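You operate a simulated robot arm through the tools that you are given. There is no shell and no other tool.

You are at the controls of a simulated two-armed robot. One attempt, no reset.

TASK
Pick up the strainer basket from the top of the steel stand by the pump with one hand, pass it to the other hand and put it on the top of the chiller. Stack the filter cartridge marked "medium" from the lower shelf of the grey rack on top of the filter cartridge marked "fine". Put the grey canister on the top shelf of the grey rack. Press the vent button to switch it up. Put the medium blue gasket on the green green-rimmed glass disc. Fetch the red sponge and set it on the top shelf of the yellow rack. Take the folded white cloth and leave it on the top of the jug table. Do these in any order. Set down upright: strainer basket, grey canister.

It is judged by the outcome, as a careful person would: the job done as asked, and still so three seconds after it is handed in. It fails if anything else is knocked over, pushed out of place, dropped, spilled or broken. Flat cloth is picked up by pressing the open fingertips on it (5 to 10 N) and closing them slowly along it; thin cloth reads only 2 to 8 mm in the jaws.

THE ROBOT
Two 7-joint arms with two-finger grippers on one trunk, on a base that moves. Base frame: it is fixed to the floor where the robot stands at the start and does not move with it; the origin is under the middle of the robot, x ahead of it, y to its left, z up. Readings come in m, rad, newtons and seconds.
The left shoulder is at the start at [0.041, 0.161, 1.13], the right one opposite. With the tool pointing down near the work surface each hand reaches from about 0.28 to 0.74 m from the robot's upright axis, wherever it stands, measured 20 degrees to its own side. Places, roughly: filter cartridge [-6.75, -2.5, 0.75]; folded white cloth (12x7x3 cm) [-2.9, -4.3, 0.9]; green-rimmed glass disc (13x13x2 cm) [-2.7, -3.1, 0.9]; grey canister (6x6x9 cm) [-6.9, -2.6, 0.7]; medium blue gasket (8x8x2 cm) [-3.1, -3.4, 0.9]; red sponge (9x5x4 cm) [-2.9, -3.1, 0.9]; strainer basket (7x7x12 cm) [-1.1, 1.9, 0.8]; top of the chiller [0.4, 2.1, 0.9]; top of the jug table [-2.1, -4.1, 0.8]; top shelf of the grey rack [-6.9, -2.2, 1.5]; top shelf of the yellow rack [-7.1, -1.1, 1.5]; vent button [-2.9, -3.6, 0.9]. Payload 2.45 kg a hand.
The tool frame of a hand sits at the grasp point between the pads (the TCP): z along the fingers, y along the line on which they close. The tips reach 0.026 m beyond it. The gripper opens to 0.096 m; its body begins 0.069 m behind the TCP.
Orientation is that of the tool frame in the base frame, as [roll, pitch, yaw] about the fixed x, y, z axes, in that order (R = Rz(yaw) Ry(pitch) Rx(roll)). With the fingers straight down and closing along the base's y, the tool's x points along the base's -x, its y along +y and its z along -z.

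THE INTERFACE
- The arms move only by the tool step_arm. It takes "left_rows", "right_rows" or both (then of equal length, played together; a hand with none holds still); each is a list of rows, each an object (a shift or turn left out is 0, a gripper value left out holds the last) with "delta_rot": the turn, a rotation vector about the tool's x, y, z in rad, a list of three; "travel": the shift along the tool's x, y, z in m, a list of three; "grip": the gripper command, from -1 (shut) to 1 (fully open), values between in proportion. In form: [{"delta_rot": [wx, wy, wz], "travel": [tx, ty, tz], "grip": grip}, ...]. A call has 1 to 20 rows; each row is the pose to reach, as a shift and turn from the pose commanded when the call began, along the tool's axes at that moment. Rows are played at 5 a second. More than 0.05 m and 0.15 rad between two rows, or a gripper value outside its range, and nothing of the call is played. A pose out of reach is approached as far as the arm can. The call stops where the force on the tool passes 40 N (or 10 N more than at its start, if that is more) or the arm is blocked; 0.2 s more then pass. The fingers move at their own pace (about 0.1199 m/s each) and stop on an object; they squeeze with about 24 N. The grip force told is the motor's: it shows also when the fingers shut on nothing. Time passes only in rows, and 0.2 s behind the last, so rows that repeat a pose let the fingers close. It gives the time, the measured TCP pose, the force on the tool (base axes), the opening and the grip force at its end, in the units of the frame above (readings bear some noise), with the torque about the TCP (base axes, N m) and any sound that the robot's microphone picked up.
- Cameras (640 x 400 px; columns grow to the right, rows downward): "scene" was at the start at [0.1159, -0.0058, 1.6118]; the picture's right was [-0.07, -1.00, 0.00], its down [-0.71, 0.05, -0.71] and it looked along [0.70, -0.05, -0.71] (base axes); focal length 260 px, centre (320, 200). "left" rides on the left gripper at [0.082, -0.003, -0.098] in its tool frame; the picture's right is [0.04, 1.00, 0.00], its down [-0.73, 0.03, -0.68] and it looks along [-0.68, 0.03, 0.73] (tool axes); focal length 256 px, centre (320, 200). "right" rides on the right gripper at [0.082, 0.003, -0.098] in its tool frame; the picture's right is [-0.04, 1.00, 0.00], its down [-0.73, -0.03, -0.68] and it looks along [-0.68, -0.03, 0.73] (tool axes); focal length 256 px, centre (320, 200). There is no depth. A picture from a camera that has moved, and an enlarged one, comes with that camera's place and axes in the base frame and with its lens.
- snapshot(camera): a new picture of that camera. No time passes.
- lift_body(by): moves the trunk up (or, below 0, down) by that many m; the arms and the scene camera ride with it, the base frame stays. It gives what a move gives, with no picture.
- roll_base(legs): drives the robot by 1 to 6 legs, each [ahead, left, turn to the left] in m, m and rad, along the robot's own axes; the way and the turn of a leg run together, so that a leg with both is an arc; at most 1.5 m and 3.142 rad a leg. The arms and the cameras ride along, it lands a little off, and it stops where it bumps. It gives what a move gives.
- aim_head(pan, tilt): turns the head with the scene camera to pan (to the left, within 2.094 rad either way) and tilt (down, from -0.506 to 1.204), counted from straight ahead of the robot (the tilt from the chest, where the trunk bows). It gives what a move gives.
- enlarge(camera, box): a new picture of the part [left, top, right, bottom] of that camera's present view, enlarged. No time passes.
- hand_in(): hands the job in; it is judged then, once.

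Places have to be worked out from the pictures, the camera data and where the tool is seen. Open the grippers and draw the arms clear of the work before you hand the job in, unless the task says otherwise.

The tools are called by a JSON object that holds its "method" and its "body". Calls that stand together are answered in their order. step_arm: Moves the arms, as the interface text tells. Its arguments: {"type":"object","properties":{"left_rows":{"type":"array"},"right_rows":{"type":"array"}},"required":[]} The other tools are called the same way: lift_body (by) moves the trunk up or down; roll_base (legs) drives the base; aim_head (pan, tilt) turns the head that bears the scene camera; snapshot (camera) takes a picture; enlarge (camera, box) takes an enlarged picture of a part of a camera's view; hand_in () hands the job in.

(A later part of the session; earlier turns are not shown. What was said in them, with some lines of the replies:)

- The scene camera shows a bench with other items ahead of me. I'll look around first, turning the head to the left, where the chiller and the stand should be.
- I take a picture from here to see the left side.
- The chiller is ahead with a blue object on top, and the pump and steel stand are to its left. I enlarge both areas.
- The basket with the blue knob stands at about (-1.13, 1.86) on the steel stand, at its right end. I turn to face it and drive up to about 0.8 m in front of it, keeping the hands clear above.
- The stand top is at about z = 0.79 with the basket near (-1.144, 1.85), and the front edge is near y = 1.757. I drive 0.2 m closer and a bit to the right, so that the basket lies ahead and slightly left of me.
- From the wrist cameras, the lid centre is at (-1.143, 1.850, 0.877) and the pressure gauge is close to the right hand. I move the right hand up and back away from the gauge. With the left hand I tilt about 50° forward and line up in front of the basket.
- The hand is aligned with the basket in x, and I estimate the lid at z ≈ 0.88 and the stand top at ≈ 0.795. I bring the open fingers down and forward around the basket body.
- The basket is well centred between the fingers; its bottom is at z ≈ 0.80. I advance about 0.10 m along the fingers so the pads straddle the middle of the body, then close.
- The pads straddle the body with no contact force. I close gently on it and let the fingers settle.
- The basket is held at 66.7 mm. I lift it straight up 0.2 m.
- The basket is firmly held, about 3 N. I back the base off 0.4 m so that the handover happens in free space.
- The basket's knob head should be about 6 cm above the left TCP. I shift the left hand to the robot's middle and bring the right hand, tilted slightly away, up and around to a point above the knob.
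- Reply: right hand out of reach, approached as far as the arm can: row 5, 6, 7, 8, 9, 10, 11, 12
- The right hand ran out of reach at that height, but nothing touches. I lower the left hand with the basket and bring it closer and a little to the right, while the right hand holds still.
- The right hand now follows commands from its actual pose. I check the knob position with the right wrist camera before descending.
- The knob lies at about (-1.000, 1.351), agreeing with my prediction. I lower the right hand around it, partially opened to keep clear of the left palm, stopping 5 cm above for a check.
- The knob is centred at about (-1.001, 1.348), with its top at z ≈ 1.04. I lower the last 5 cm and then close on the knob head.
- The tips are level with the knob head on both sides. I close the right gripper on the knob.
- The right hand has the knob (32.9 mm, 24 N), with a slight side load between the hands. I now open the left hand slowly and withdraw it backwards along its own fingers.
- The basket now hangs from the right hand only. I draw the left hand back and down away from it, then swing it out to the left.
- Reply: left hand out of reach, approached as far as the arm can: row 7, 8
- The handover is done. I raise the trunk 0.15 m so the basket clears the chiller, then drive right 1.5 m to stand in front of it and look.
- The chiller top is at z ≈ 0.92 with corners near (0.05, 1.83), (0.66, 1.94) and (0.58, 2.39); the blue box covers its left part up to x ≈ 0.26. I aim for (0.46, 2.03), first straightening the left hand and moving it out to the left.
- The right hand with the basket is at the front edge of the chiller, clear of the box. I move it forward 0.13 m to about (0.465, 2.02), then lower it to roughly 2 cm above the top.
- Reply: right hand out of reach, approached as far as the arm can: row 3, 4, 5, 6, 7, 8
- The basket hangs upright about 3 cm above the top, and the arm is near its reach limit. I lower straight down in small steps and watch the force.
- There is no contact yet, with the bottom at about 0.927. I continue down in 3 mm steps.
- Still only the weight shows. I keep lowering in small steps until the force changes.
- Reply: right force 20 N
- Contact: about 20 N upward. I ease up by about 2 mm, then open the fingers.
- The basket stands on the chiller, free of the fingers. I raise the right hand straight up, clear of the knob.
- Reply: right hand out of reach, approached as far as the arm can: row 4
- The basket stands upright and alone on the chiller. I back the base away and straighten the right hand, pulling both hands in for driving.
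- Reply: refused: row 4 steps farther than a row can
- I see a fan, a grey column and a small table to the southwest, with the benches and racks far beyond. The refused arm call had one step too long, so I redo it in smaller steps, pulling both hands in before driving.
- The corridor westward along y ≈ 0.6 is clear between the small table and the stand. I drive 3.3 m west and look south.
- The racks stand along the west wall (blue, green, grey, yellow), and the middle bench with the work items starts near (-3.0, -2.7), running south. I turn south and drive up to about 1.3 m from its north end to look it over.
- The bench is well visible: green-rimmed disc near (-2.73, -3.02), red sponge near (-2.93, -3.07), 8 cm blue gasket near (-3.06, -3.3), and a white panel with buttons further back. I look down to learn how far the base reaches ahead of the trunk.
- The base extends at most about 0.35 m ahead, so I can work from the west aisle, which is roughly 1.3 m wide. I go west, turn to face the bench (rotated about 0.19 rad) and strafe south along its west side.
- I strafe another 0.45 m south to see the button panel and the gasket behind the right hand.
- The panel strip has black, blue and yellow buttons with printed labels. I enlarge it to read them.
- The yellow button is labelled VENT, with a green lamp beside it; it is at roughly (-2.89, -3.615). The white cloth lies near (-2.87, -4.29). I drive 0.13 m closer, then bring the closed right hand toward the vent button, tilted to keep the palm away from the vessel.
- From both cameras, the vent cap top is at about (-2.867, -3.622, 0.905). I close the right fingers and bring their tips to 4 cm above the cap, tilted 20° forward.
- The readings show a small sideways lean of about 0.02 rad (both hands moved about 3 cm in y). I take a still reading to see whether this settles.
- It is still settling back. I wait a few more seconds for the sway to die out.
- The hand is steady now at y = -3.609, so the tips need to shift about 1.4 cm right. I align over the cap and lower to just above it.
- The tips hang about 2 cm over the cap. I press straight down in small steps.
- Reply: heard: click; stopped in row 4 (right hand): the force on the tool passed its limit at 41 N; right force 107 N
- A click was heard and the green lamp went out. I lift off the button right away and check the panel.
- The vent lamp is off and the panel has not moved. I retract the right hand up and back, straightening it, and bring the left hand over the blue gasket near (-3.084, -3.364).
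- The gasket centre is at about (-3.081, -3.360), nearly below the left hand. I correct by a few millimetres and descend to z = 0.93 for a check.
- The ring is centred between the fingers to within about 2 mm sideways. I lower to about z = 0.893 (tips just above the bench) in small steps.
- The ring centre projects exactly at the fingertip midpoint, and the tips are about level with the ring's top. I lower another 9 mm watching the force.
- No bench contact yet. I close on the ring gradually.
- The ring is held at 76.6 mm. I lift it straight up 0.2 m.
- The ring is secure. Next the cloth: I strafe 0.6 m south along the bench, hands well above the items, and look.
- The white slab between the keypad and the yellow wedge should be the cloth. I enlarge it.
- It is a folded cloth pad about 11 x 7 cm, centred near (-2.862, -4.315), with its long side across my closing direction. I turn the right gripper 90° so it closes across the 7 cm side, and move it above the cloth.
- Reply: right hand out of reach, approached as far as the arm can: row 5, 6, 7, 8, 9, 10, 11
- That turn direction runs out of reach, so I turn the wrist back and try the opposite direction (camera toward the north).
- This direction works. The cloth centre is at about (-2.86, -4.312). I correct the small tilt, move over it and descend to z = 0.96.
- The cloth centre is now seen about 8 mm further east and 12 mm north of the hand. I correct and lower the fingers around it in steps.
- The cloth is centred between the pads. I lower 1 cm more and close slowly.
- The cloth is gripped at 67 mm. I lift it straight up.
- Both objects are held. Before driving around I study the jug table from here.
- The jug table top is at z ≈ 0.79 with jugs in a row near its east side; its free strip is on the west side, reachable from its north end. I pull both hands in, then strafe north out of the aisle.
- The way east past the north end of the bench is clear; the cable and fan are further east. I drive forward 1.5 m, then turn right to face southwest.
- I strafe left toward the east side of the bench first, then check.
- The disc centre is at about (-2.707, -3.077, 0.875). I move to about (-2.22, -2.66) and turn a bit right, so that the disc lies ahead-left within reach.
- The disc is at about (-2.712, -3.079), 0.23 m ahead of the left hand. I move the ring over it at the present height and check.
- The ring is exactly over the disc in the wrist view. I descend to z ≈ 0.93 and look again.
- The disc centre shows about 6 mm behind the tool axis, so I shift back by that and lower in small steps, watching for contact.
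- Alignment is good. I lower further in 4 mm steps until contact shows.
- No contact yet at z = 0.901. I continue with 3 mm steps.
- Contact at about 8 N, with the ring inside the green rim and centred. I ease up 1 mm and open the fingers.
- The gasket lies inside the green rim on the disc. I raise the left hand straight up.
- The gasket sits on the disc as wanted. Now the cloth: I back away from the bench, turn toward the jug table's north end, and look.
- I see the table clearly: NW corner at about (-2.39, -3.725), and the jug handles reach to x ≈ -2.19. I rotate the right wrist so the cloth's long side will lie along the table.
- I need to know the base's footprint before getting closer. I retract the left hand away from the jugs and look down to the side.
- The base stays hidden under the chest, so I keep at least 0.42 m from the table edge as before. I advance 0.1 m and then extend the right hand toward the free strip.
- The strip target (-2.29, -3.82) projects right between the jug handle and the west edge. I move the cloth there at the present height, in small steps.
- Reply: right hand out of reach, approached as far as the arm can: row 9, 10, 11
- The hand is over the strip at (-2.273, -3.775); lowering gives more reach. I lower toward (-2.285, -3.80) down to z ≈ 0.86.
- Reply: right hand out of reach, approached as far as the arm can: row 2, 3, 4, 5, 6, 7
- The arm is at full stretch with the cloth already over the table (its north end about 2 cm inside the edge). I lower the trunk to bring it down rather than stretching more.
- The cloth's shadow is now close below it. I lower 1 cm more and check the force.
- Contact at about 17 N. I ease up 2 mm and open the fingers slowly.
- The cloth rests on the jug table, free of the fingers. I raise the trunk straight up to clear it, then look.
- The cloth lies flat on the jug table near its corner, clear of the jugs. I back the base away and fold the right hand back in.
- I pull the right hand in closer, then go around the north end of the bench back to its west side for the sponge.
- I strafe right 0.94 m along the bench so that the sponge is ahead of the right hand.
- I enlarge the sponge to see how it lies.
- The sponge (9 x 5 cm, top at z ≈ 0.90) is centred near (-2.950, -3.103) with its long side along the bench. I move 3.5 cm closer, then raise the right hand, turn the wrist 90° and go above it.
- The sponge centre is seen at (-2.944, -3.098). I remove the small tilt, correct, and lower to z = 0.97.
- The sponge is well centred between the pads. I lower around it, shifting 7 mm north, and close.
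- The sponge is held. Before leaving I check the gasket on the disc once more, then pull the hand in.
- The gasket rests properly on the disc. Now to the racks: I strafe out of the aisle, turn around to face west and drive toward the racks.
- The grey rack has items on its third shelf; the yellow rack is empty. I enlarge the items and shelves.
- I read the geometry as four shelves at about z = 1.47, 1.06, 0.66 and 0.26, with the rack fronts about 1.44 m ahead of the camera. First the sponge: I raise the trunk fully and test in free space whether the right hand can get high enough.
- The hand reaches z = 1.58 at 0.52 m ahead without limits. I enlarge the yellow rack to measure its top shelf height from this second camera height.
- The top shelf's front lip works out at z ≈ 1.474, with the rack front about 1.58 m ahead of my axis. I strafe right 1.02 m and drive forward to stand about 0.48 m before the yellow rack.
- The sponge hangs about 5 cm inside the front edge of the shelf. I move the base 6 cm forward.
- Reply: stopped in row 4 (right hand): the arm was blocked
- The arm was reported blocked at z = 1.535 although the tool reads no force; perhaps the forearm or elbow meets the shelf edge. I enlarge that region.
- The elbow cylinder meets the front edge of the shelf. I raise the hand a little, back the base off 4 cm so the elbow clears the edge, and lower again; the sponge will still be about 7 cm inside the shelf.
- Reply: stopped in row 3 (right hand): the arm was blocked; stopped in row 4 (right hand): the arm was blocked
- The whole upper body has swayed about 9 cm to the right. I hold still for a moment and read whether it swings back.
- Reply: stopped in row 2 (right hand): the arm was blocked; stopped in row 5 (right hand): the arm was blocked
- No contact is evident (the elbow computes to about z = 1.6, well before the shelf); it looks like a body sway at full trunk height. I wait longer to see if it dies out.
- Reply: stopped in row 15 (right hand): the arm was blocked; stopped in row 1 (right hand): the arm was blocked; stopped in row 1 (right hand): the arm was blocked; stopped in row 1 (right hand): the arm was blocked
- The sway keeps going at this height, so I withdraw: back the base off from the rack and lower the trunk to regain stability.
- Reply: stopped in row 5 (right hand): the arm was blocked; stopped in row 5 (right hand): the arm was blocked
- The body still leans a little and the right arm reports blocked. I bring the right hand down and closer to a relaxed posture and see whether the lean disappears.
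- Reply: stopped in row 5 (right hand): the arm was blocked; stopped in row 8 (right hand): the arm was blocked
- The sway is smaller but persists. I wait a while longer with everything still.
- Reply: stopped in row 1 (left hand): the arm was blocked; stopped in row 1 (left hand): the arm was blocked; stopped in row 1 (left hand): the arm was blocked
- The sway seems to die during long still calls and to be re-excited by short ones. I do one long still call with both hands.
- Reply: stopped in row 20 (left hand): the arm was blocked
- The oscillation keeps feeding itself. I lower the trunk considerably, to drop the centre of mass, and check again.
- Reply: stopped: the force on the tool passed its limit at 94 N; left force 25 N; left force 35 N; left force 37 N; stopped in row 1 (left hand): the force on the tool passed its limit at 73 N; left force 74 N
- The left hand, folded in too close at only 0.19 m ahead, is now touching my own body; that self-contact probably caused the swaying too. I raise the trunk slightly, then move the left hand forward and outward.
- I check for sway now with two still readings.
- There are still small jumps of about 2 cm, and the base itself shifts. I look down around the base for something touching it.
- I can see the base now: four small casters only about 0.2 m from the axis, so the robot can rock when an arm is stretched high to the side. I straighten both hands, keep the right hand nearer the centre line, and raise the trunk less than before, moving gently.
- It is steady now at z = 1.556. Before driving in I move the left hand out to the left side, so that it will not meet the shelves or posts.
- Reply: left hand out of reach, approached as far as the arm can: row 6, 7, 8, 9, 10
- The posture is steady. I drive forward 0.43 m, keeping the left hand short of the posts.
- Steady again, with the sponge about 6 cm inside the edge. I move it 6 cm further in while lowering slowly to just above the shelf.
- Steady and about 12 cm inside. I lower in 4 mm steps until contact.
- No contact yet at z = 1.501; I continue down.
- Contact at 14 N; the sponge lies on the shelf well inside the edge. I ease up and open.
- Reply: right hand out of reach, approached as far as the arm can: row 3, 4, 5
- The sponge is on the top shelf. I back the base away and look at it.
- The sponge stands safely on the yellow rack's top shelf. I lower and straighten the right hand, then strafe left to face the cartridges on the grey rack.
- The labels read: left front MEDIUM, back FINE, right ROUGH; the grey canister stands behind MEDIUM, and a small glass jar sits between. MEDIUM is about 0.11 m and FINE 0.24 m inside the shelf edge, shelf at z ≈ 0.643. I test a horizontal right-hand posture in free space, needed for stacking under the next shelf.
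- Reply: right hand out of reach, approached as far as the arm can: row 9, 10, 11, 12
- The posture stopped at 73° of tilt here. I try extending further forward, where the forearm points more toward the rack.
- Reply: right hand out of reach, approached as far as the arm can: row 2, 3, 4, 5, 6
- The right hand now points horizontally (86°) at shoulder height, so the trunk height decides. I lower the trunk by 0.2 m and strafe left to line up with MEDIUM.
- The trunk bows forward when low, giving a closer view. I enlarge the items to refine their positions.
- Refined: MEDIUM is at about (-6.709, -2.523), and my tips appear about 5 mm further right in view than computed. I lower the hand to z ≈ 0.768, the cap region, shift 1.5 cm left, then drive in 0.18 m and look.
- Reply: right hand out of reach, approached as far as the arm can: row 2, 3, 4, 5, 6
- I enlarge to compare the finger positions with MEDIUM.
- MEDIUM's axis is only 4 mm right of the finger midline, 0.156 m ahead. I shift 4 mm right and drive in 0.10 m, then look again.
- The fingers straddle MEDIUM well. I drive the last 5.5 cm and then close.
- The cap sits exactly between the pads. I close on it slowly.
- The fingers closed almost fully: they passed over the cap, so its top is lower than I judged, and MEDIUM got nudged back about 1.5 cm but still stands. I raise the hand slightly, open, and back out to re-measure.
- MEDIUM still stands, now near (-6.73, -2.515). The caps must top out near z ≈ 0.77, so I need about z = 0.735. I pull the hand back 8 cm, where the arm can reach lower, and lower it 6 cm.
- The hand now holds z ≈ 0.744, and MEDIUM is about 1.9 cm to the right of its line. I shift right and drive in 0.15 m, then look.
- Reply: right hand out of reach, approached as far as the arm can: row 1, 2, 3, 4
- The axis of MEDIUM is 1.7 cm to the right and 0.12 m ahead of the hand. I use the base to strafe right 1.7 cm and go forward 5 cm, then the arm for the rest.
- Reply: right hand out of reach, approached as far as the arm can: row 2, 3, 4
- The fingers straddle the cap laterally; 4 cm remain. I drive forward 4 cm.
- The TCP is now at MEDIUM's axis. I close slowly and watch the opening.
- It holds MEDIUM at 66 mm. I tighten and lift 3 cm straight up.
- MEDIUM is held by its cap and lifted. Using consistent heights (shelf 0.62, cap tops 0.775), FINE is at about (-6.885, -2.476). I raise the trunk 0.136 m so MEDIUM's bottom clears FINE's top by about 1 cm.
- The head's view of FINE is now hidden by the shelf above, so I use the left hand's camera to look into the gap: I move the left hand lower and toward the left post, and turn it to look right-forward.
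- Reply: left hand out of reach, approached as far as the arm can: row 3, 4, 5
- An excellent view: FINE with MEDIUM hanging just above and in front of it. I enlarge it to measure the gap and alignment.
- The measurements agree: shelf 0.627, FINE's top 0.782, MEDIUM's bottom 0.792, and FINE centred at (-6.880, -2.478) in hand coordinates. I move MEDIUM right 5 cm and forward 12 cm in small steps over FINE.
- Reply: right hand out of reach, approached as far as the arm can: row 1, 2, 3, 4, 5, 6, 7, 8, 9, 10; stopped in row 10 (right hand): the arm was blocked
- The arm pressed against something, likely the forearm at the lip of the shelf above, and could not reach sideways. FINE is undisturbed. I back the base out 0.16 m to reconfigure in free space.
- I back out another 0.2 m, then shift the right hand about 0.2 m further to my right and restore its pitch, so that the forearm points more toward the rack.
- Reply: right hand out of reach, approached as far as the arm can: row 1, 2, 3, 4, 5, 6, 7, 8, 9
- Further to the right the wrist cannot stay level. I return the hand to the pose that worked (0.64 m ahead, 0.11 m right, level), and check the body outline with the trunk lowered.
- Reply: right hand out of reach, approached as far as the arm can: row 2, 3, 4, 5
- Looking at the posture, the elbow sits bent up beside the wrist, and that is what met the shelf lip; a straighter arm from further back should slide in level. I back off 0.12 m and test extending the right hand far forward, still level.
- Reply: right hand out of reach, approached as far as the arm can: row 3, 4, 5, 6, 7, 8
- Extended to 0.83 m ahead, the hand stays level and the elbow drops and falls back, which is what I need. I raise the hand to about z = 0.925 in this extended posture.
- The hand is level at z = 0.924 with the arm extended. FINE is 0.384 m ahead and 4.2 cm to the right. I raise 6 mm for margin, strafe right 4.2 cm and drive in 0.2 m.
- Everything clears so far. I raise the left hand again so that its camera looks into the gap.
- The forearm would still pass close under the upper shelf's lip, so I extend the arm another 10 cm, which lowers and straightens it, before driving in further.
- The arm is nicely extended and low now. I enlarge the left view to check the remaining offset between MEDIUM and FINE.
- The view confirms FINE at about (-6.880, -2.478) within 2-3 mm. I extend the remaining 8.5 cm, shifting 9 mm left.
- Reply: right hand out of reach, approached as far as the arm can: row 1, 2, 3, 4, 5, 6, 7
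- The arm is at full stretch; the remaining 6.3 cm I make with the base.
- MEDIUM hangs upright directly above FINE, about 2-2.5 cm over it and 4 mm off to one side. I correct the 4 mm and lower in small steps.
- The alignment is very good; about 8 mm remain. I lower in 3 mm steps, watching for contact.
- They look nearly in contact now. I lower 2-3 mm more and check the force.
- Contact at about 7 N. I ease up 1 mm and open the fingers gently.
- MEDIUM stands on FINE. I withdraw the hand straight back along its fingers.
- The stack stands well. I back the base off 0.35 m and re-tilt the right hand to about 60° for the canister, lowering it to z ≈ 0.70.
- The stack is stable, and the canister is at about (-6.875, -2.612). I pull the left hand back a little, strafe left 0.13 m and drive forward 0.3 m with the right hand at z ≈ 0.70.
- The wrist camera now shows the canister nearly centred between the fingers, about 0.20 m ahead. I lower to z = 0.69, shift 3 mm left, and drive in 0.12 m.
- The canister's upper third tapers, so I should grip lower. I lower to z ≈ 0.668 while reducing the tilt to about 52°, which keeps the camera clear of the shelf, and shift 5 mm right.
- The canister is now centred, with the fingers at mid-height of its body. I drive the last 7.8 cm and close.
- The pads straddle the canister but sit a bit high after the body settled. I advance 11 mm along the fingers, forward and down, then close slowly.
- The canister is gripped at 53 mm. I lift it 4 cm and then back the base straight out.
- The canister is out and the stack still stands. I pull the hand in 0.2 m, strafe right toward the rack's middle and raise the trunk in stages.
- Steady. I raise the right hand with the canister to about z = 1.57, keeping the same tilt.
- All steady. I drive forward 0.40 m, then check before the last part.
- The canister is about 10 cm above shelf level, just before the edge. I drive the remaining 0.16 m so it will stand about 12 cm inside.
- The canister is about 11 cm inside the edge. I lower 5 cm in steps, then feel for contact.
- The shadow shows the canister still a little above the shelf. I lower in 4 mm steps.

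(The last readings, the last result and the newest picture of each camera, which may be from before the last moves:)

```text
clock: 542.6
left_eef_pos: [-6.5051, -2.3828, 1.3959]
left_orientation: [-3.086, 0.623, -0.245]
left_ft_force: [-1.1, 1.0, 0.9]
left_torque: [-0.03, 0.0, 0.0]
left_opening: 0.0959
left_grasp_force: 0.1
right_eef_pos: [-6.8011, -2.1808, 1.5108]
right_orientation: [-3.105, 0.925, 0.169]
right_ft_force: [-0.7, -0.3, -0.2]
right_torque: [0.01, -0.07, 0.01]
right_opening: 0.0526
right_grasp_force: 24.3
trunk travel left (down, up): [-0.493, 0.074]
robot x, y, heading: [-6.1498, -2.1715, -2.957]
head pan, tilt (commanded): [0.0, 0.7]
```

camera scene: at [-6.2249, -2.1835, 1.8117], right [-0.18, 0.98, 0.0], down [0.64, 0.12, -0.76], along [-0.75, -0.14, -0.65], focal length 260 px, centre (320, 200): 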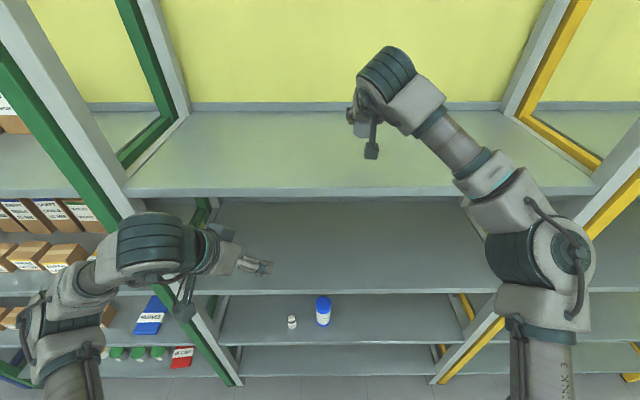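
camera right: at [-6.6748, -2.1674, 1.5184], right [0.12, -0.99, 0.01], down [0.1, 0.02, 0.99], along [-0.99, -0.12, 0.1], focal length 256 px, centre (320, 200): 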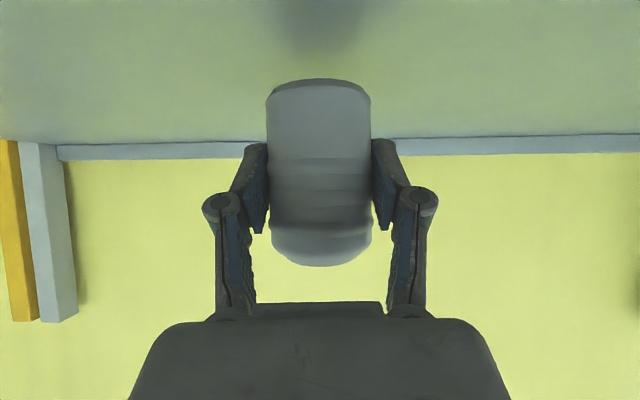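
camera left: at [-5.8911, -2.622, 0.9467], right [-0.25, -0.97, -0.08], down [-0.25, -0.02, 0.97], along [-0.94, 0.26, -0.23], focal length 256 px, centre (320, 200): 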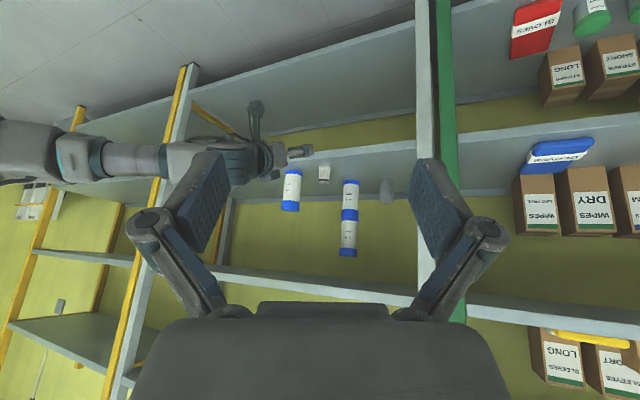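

{"method": "step_arm", "body": {"right_rows": [{"travel": [0.0016, 0, 0.0012], "grip": -1}, {"travel": [0.0032, 0, 0.0024], "grip": -1}, {"travel": [0.0032, 0, 0.0024], "grip": -1}]}}

{"method": "snapshot", "body": {"camera": "right"}}

```text
clock: 543.4
left_eef_pos: [-6.5064, -2.3821, 1.3958]
left_orientation: [-3.087, 0.625, -0.246]
left_ft_force: [0.7, -0.2, -0.7]
left_torque: [-0.01, -0.01, -0.02]
left_opening: 0.0957
left_grasp_force: 0.1
right_eef_pos: [-6.8018, -2.1819, 1.508]
right_orientation: [-3.104, 0.927, 0.171]
right_ft_force: [0.4, 0.6, -0.7]
right_torque: [0.03, 0.0, -0.01]
right_opening: 0.0528
right_grasp_force: 23.9
trunk travel left (down, up): [-0.493, 0.074]
robot x, y, heading: [-6.1529, -2.167, -2.955]
head pan, tilt (commanded): [0.0, 0.7]
```

```text
taken
camera right: at [-6.6748, -2.1668, 1.5004], right [0.12, -0.99, 0.01], down [0.1, 0.02, 0.99], along [-0.99, -0.12, 0.1], focal length 256 px, centre (320, 200)
```

right: 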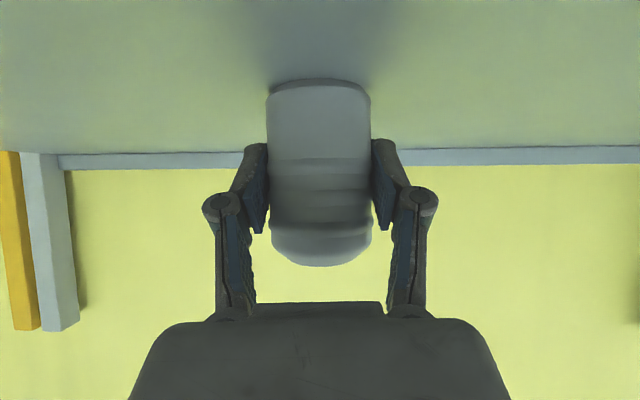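

Very close now. I go on in 2-3 mm steps.

{"method": "step_arm", "body": {"right_rows": [{"travel": [0.0024, 0, 0.0018], "grip": -1}, {"travel": [0.0024, 0, 0.0018], "grip": -1}]}}

{"method": "step_arm", "body": {"right_rows": [{"travel": [0.0024, 0, 0.0018], "grip": -1}, {"travel": [0.0024, 0, 0.0018], "grip": -1}]}}

{"method": "step_arm", "body": {"right_rows": [{"travel": [0.0024, 0, 0.0018], "grip": -1}, {"travel": [0.0024, 0, 0.0018], "grip": -1}]}}

```text
clock: 544.0
left_eef_pos: [-6.505, -2.3828, 1.3959]
left_orientation: [-3.084, 0.627, -0.246]
left_ft_force: [0.2, 0.4, 0.4]
left_torque: [0.0, -0.01, 0.01]
left_opening: 0.096
left_grasp_force: 0.0
right_eef_pos: [-6.8002, -2.1817, 1.5075]
right_orientation: [-3.107, 0.933, 0.17]
right_ft_force: [-4.6, -0.4, 14.4]
right_torque: [-0.14, 0.05, 0.04]
right_opening: 0.0526
right_grasp_force: 24.2
trunk travel left (down, up): [-0.493, 0.074]
robot x, y, heading: [-6.1526, -2.169, -2.956]
head pan, tilt (commanded): [0.0, 0.7]
```

```text
clock: 544.6
left_eef_pos: [-6.5038, -2.3826, 1.3963]
left_orientation: [-3.085, 0.625, -0.246]
left_ft_force: [0.1, -0.2, 0.5]
left_torque: [-0.03, -0.03, 0.01]
left_opening: 0.096
left_grasp_force: 0.1
right_eef_pos: [-6.7995, -2.1813, 1.5034]
right_orientation: [-3.104, 0.929, 0.171]
right_ft_force: [-3.3, 0.3, 19.3]
right_torque: [-0.19, 0.29, 0.07]
right_opening: 0.0529
right_grasp_force: 24.0
trunk travel left (down, up): [-0.493, 0.074]
robot x, y, heading: [-6.1554, -2.1696, -2.958]
head pan, tilt (commanded): [0.0, 0.7]
```

```text
clock: 545.2
left_eef_pos: [-6.5031, -2.3827, 1.3957]
left_orientation: [-3.086, 0.626, -0.246]
left_ft_force: [-0.7, -0.6, 0.2]
left_torque: [-0.01, 0.0, 0.0]
left_opening: 0.0962
left_grasp_force: 0.0
right_eef_pos: [-6.799, -2.1809, 1.501]
right_orientation: [-3.104, 0.928, 0.173]
right_ft_force: [-0.9, 1.1, 20.3]
right_torque: [-0.17, 0.24, -0.03]
right_opening: 0.0529
right_grasp_force: 24.1
trunk travel left (down, up): [-0.493, 0.074]
robot x, y, heading: [-6.152, -2.1677, -2.964]
head pan, tilt (commanded): [0.0, 0.7]
```

Contact with about 20 N. I ease up 2 mm and open the fingers slowly.

{"method": "step_arm", "body": {"right_rows": [{"travel": [-0.0016, 0, -0.0012], "grip": -1}, {"travel": [-0.0016, 0, -0.0012], "grip": 0.15}, {"travel": [-0.0016, 0, -0.0012], "grip": 0.25}, {"travel": [-0.0016, 0, -0.0012], "grip": 0.4}, {"travel": [-0.0016, 0, -0.0012], "grip": 0.7}, {"travel": [-0.0016, 0, -0.0012], "grip": 1}, {"travel": [-0.0016, 0, -0.0012], "grip": 1}]}}

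{"method": "snapshot", "body": {"camera": "right"}}

```text
clock: 546.8
left_eef_pos: [-6.5052, -2.3832, 1.3959]
left_orientation: [-3.086, 0.626, -0.247]
left_ft_force: [-0.4, -0.2, -0.6]
left_torque: [0.0, 0.02, -0.01]
left_opening: 0.0961
left_grasp_force: 0.1
right_eef_pos: [-6.8008, -2.181, 1.5013]
right_orientation: [-3.105, 0.926, 0.171]
right_ft_force: [-0.1, 0.0, 0.0]
right_torque: [-0.01, 0.01, -0.04]
right_opening: 0.0961
right_grasp_force: 0.1
trunk travel left (down, up): [-0.493, 0.074]
robot x, y, heading: [-6.1516, -2.1689, -2.963]
head pan, tilt (commanded): [0.0, 0.7]
```

```text
taken
camera right: at [-6.6744, -2.1664, 1.4939], right [0.12, -0.99, 0.01], down [0.1, 0.02, 0.99], along [-0.99, -0.12, 0.1], focal length 256 px, centre (320, 200)
```

right: 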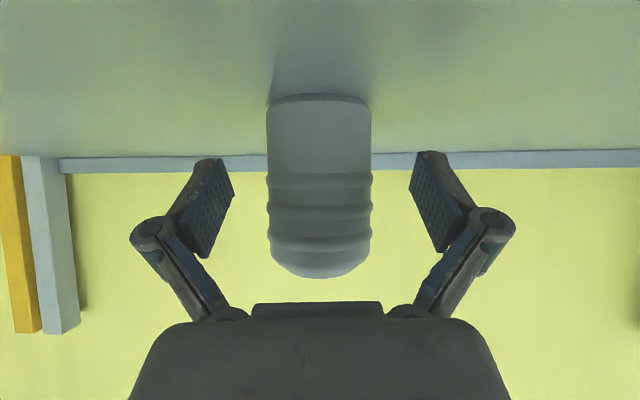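

The canister stands upright on the top shelf, free of the fingers. I withdraw the hand along its own axis, then back the base off.

{"method": "step_arm", "body": {"right_rows": [{"travel": [0, 0, -0.015], "grip": 1}, {"travel": [0, 0, -0.035], "grip": 1}, {"travel": [0, 0, -0.06], "grip": 1}, {"travel": [0, 0, -0.085], "grip": 1}, {"travel": [0, 0, -0.11], "grip": 1}]}}

{"method": "snapshot", "body": {"camera": "right"}}

{"method": "roll_base", "body": {"legs": [[-0.6, 0, 0]]}}

{"method": "aim_head", "body": {"pan": 0.0, "tilt": 0.45}}

{"method": "snapshot", "body": {"camera": "scene"}}

```text
clock: 548.0
left_eef_pos: [-6.5043, -2.3823, 1.3975]
left_orientation: [-3.086, 0.626, -0.245]
left_ft_force: [-0.3, -0.3, -0.3]
left_torque: [-0.03, 0.0, -0.01]
left_opening: 0.0959
left_grasp_force: 0.0
right_eef_pos: [-6.7128, -2.1701, 1.5674]
right_orientation: [-3.105, 0.926, 0.171]
right_ft_force: [0.4, -0.3, -0.3]
right_torque: [-0.01, 0.01, 0.0]
right_opening: 0.0962
right_grasp_force: 0.1
trunk travel left (down, up): [-0.493, 0.074]
robot x, y, heading: [-6.1509, -2.1665, -2.958]
head pan, tilt (commanded): [0.0, 0.7]
```

```text
taken
camera right: at [-6.5858, -2.1556, 1.5605], right [0.12, -0.99, 0.01], down [0.1, 0.02, 0.99], along [-0.99, -0.12, 0.1], focal length 256 px, centre (320, 200)
```

right: 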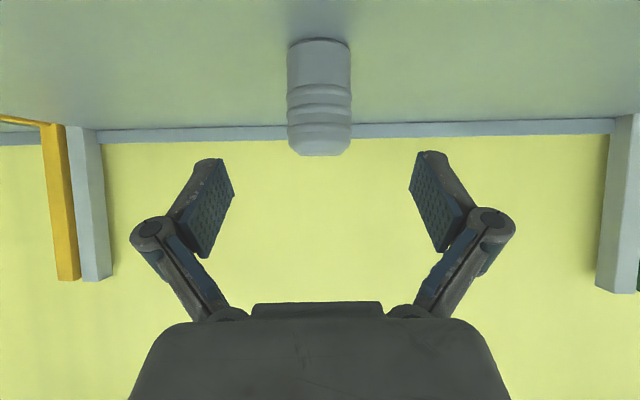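

```text
clock: 551.4
left_eef_pos: [-5.9167, -2.2741, 1.3955]
left_orientation: [-3.085, 0.623, -0.24]
left_ft_force: [-0.8, -0.3, -0.1]
left_torque: [-0.02, -0.01, -0.02]
left_opening: 0.096
left_grasp_force: 0.0
right_eef_pos: [-6.1247, -2.0628, 1.5647]
right_orientation: [-3.106, 0.925, 0.177]
right_ft_force: [-0.1, 0.0, -0.2]
right_torque: [0.0, -0.02, -0.01]
right_opening: 0.0959
right_grasp_force: 0.1
trunk travel left (down, up): [-0.493, 0.074]
robot x, y, heading: [-5.5602, -2.0564, -2.953]
head pan, tilt (commanded): [0.0, 0.7]
```

```text
clock: 552.2
left_eef_pos: [-5.91, -2.2731, 1.3961]
left_orientation: [-3.089, 0.626, -0.242]
left_ft_force: [0.2, -0.7, -0.1]
left_torque: [0.0, -0.01, 0.02]
left_opening: 0.0959
left_grasp_force: 0.0
right_eef_pos: [-6.1184, -2.0629, 1.5677]
right_orientation: [-3.104, 0.933, 0.177]
right_ft_force: [0.0, 0.3, -0.1]
right_torque: [-0.02, 0.01, 0.0]
right_opening: 0.0961
right_grasp_force: 0.0
trunk travel left (down, up): [-0.493, 0.074]
robot x, y, heading: [-5.5603, -2.0577, -2.956]
head pan, tilt (commanded): [0.0, 0.45]
```

```text
taken
camera scene: at [-5.6409, -2.0745, 1.8338], right [-0.19, 0.98, 0.0], down [0.43, 0.08, -0.9], along [-0.88, -0.17, -0.44], focal length 260 px, centre (320, 200)
```

scene: 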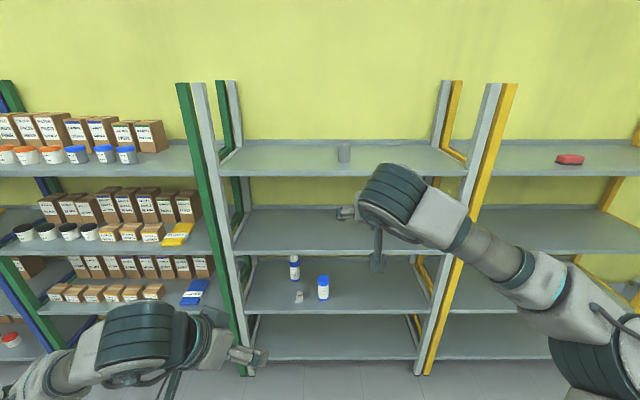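

Canister and sponge are both on their top shelves. I enlarge the lower shelf to verify the stack and the other items.

{"method": "enlarge", "body": {"camera": "scene", "box": [250, 240, 400, 320]}}

{"method": "enlarge", "body": {"camera": "scene", "box": [300, 120, 620, 200]}}

```text
4.27 times, centred on (325, 280) of scene
camera zoom: at [-5.6409, -2.0745, 1.8338], right [-0.19, 0.98, 0.0], down [0.43, 0.08, -0.9], along [-0.88, -0.17, -0.44], focal length 1109 px, centre (299, -141)
```

zoom: 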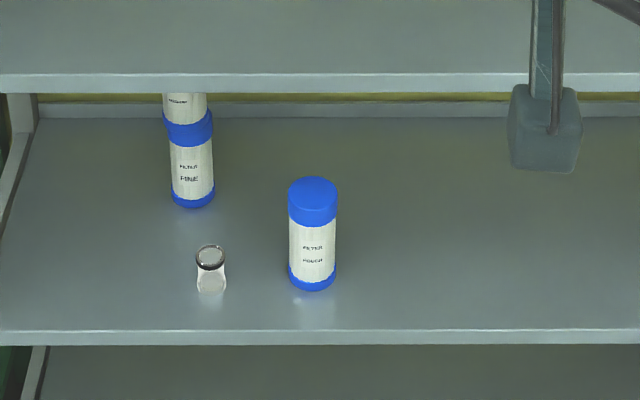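

```text
2.00 times, centred on (460, 160) of scene
camera zoom: at [-5.6409, -2.0745, 1.8338], right [-0.19, 0.98, 0.0], down [0.43, 0.08, -0.9], along [-0.88, -0.17, -0.44], focal length 520 px, centre (40, 280)
```

zoom: 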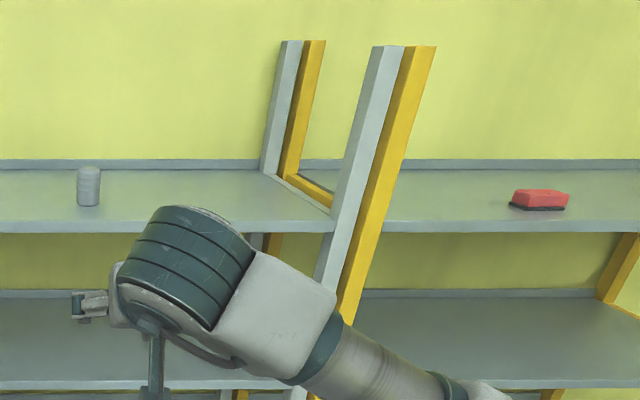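

The check shows MEDIUM standing squarely on FINE, ROUGH and the jar untouched, the canister upright on the grey rack's top shelf and the sponge on the yellow rack's top shelf. The basket, gasket, cloth and vent button were verified earlier. Both grippers are open and clear, so I hand the job in.

{"method": "hand_in", "body": {}}

```text
The job is handed in.
```

I did all seven tasks and handed the job in. I don't have the judge's result yet. Where things ended up, by my last camera views:

- **Strainer basket:** I picked it up with the left hand, passed it to the right, and stood it upright on the chiller to the right of the blue box.
- **Filter cartridges:** MEDIUM stands squarely on FINE at the back of the lower shelf. On my first grasp the fingers slid over its cap and nudged it back about 1.5 cm. It stayed upright.
- **Grey canister:** It is upright on the grey rack's top shelf, about 11 cm in from the edge.
- **Vent button:** I pressed it once, heard a click, and its green lamp went out. I took "switch it up" to mean that one press. The press peaked near 98 N, but the panel looked unmoved afterwards.
- **Blue gasket:** The 8 cm one lies inside the green rim, on the glass disc.
- **Red sponge:** It is on the yellow rack's top shelf, about 12 cm in from the edge.
- **White cloth:** It is on the jug table near the north-west corner, clear of the jugs, with one end only about 2 cm from the table edge.

My last look covered only the racks. I checked the basket, vent button, gasket and cloth when I placed or pressed them, not again at the end. I saw nothing else knocked over or moved.
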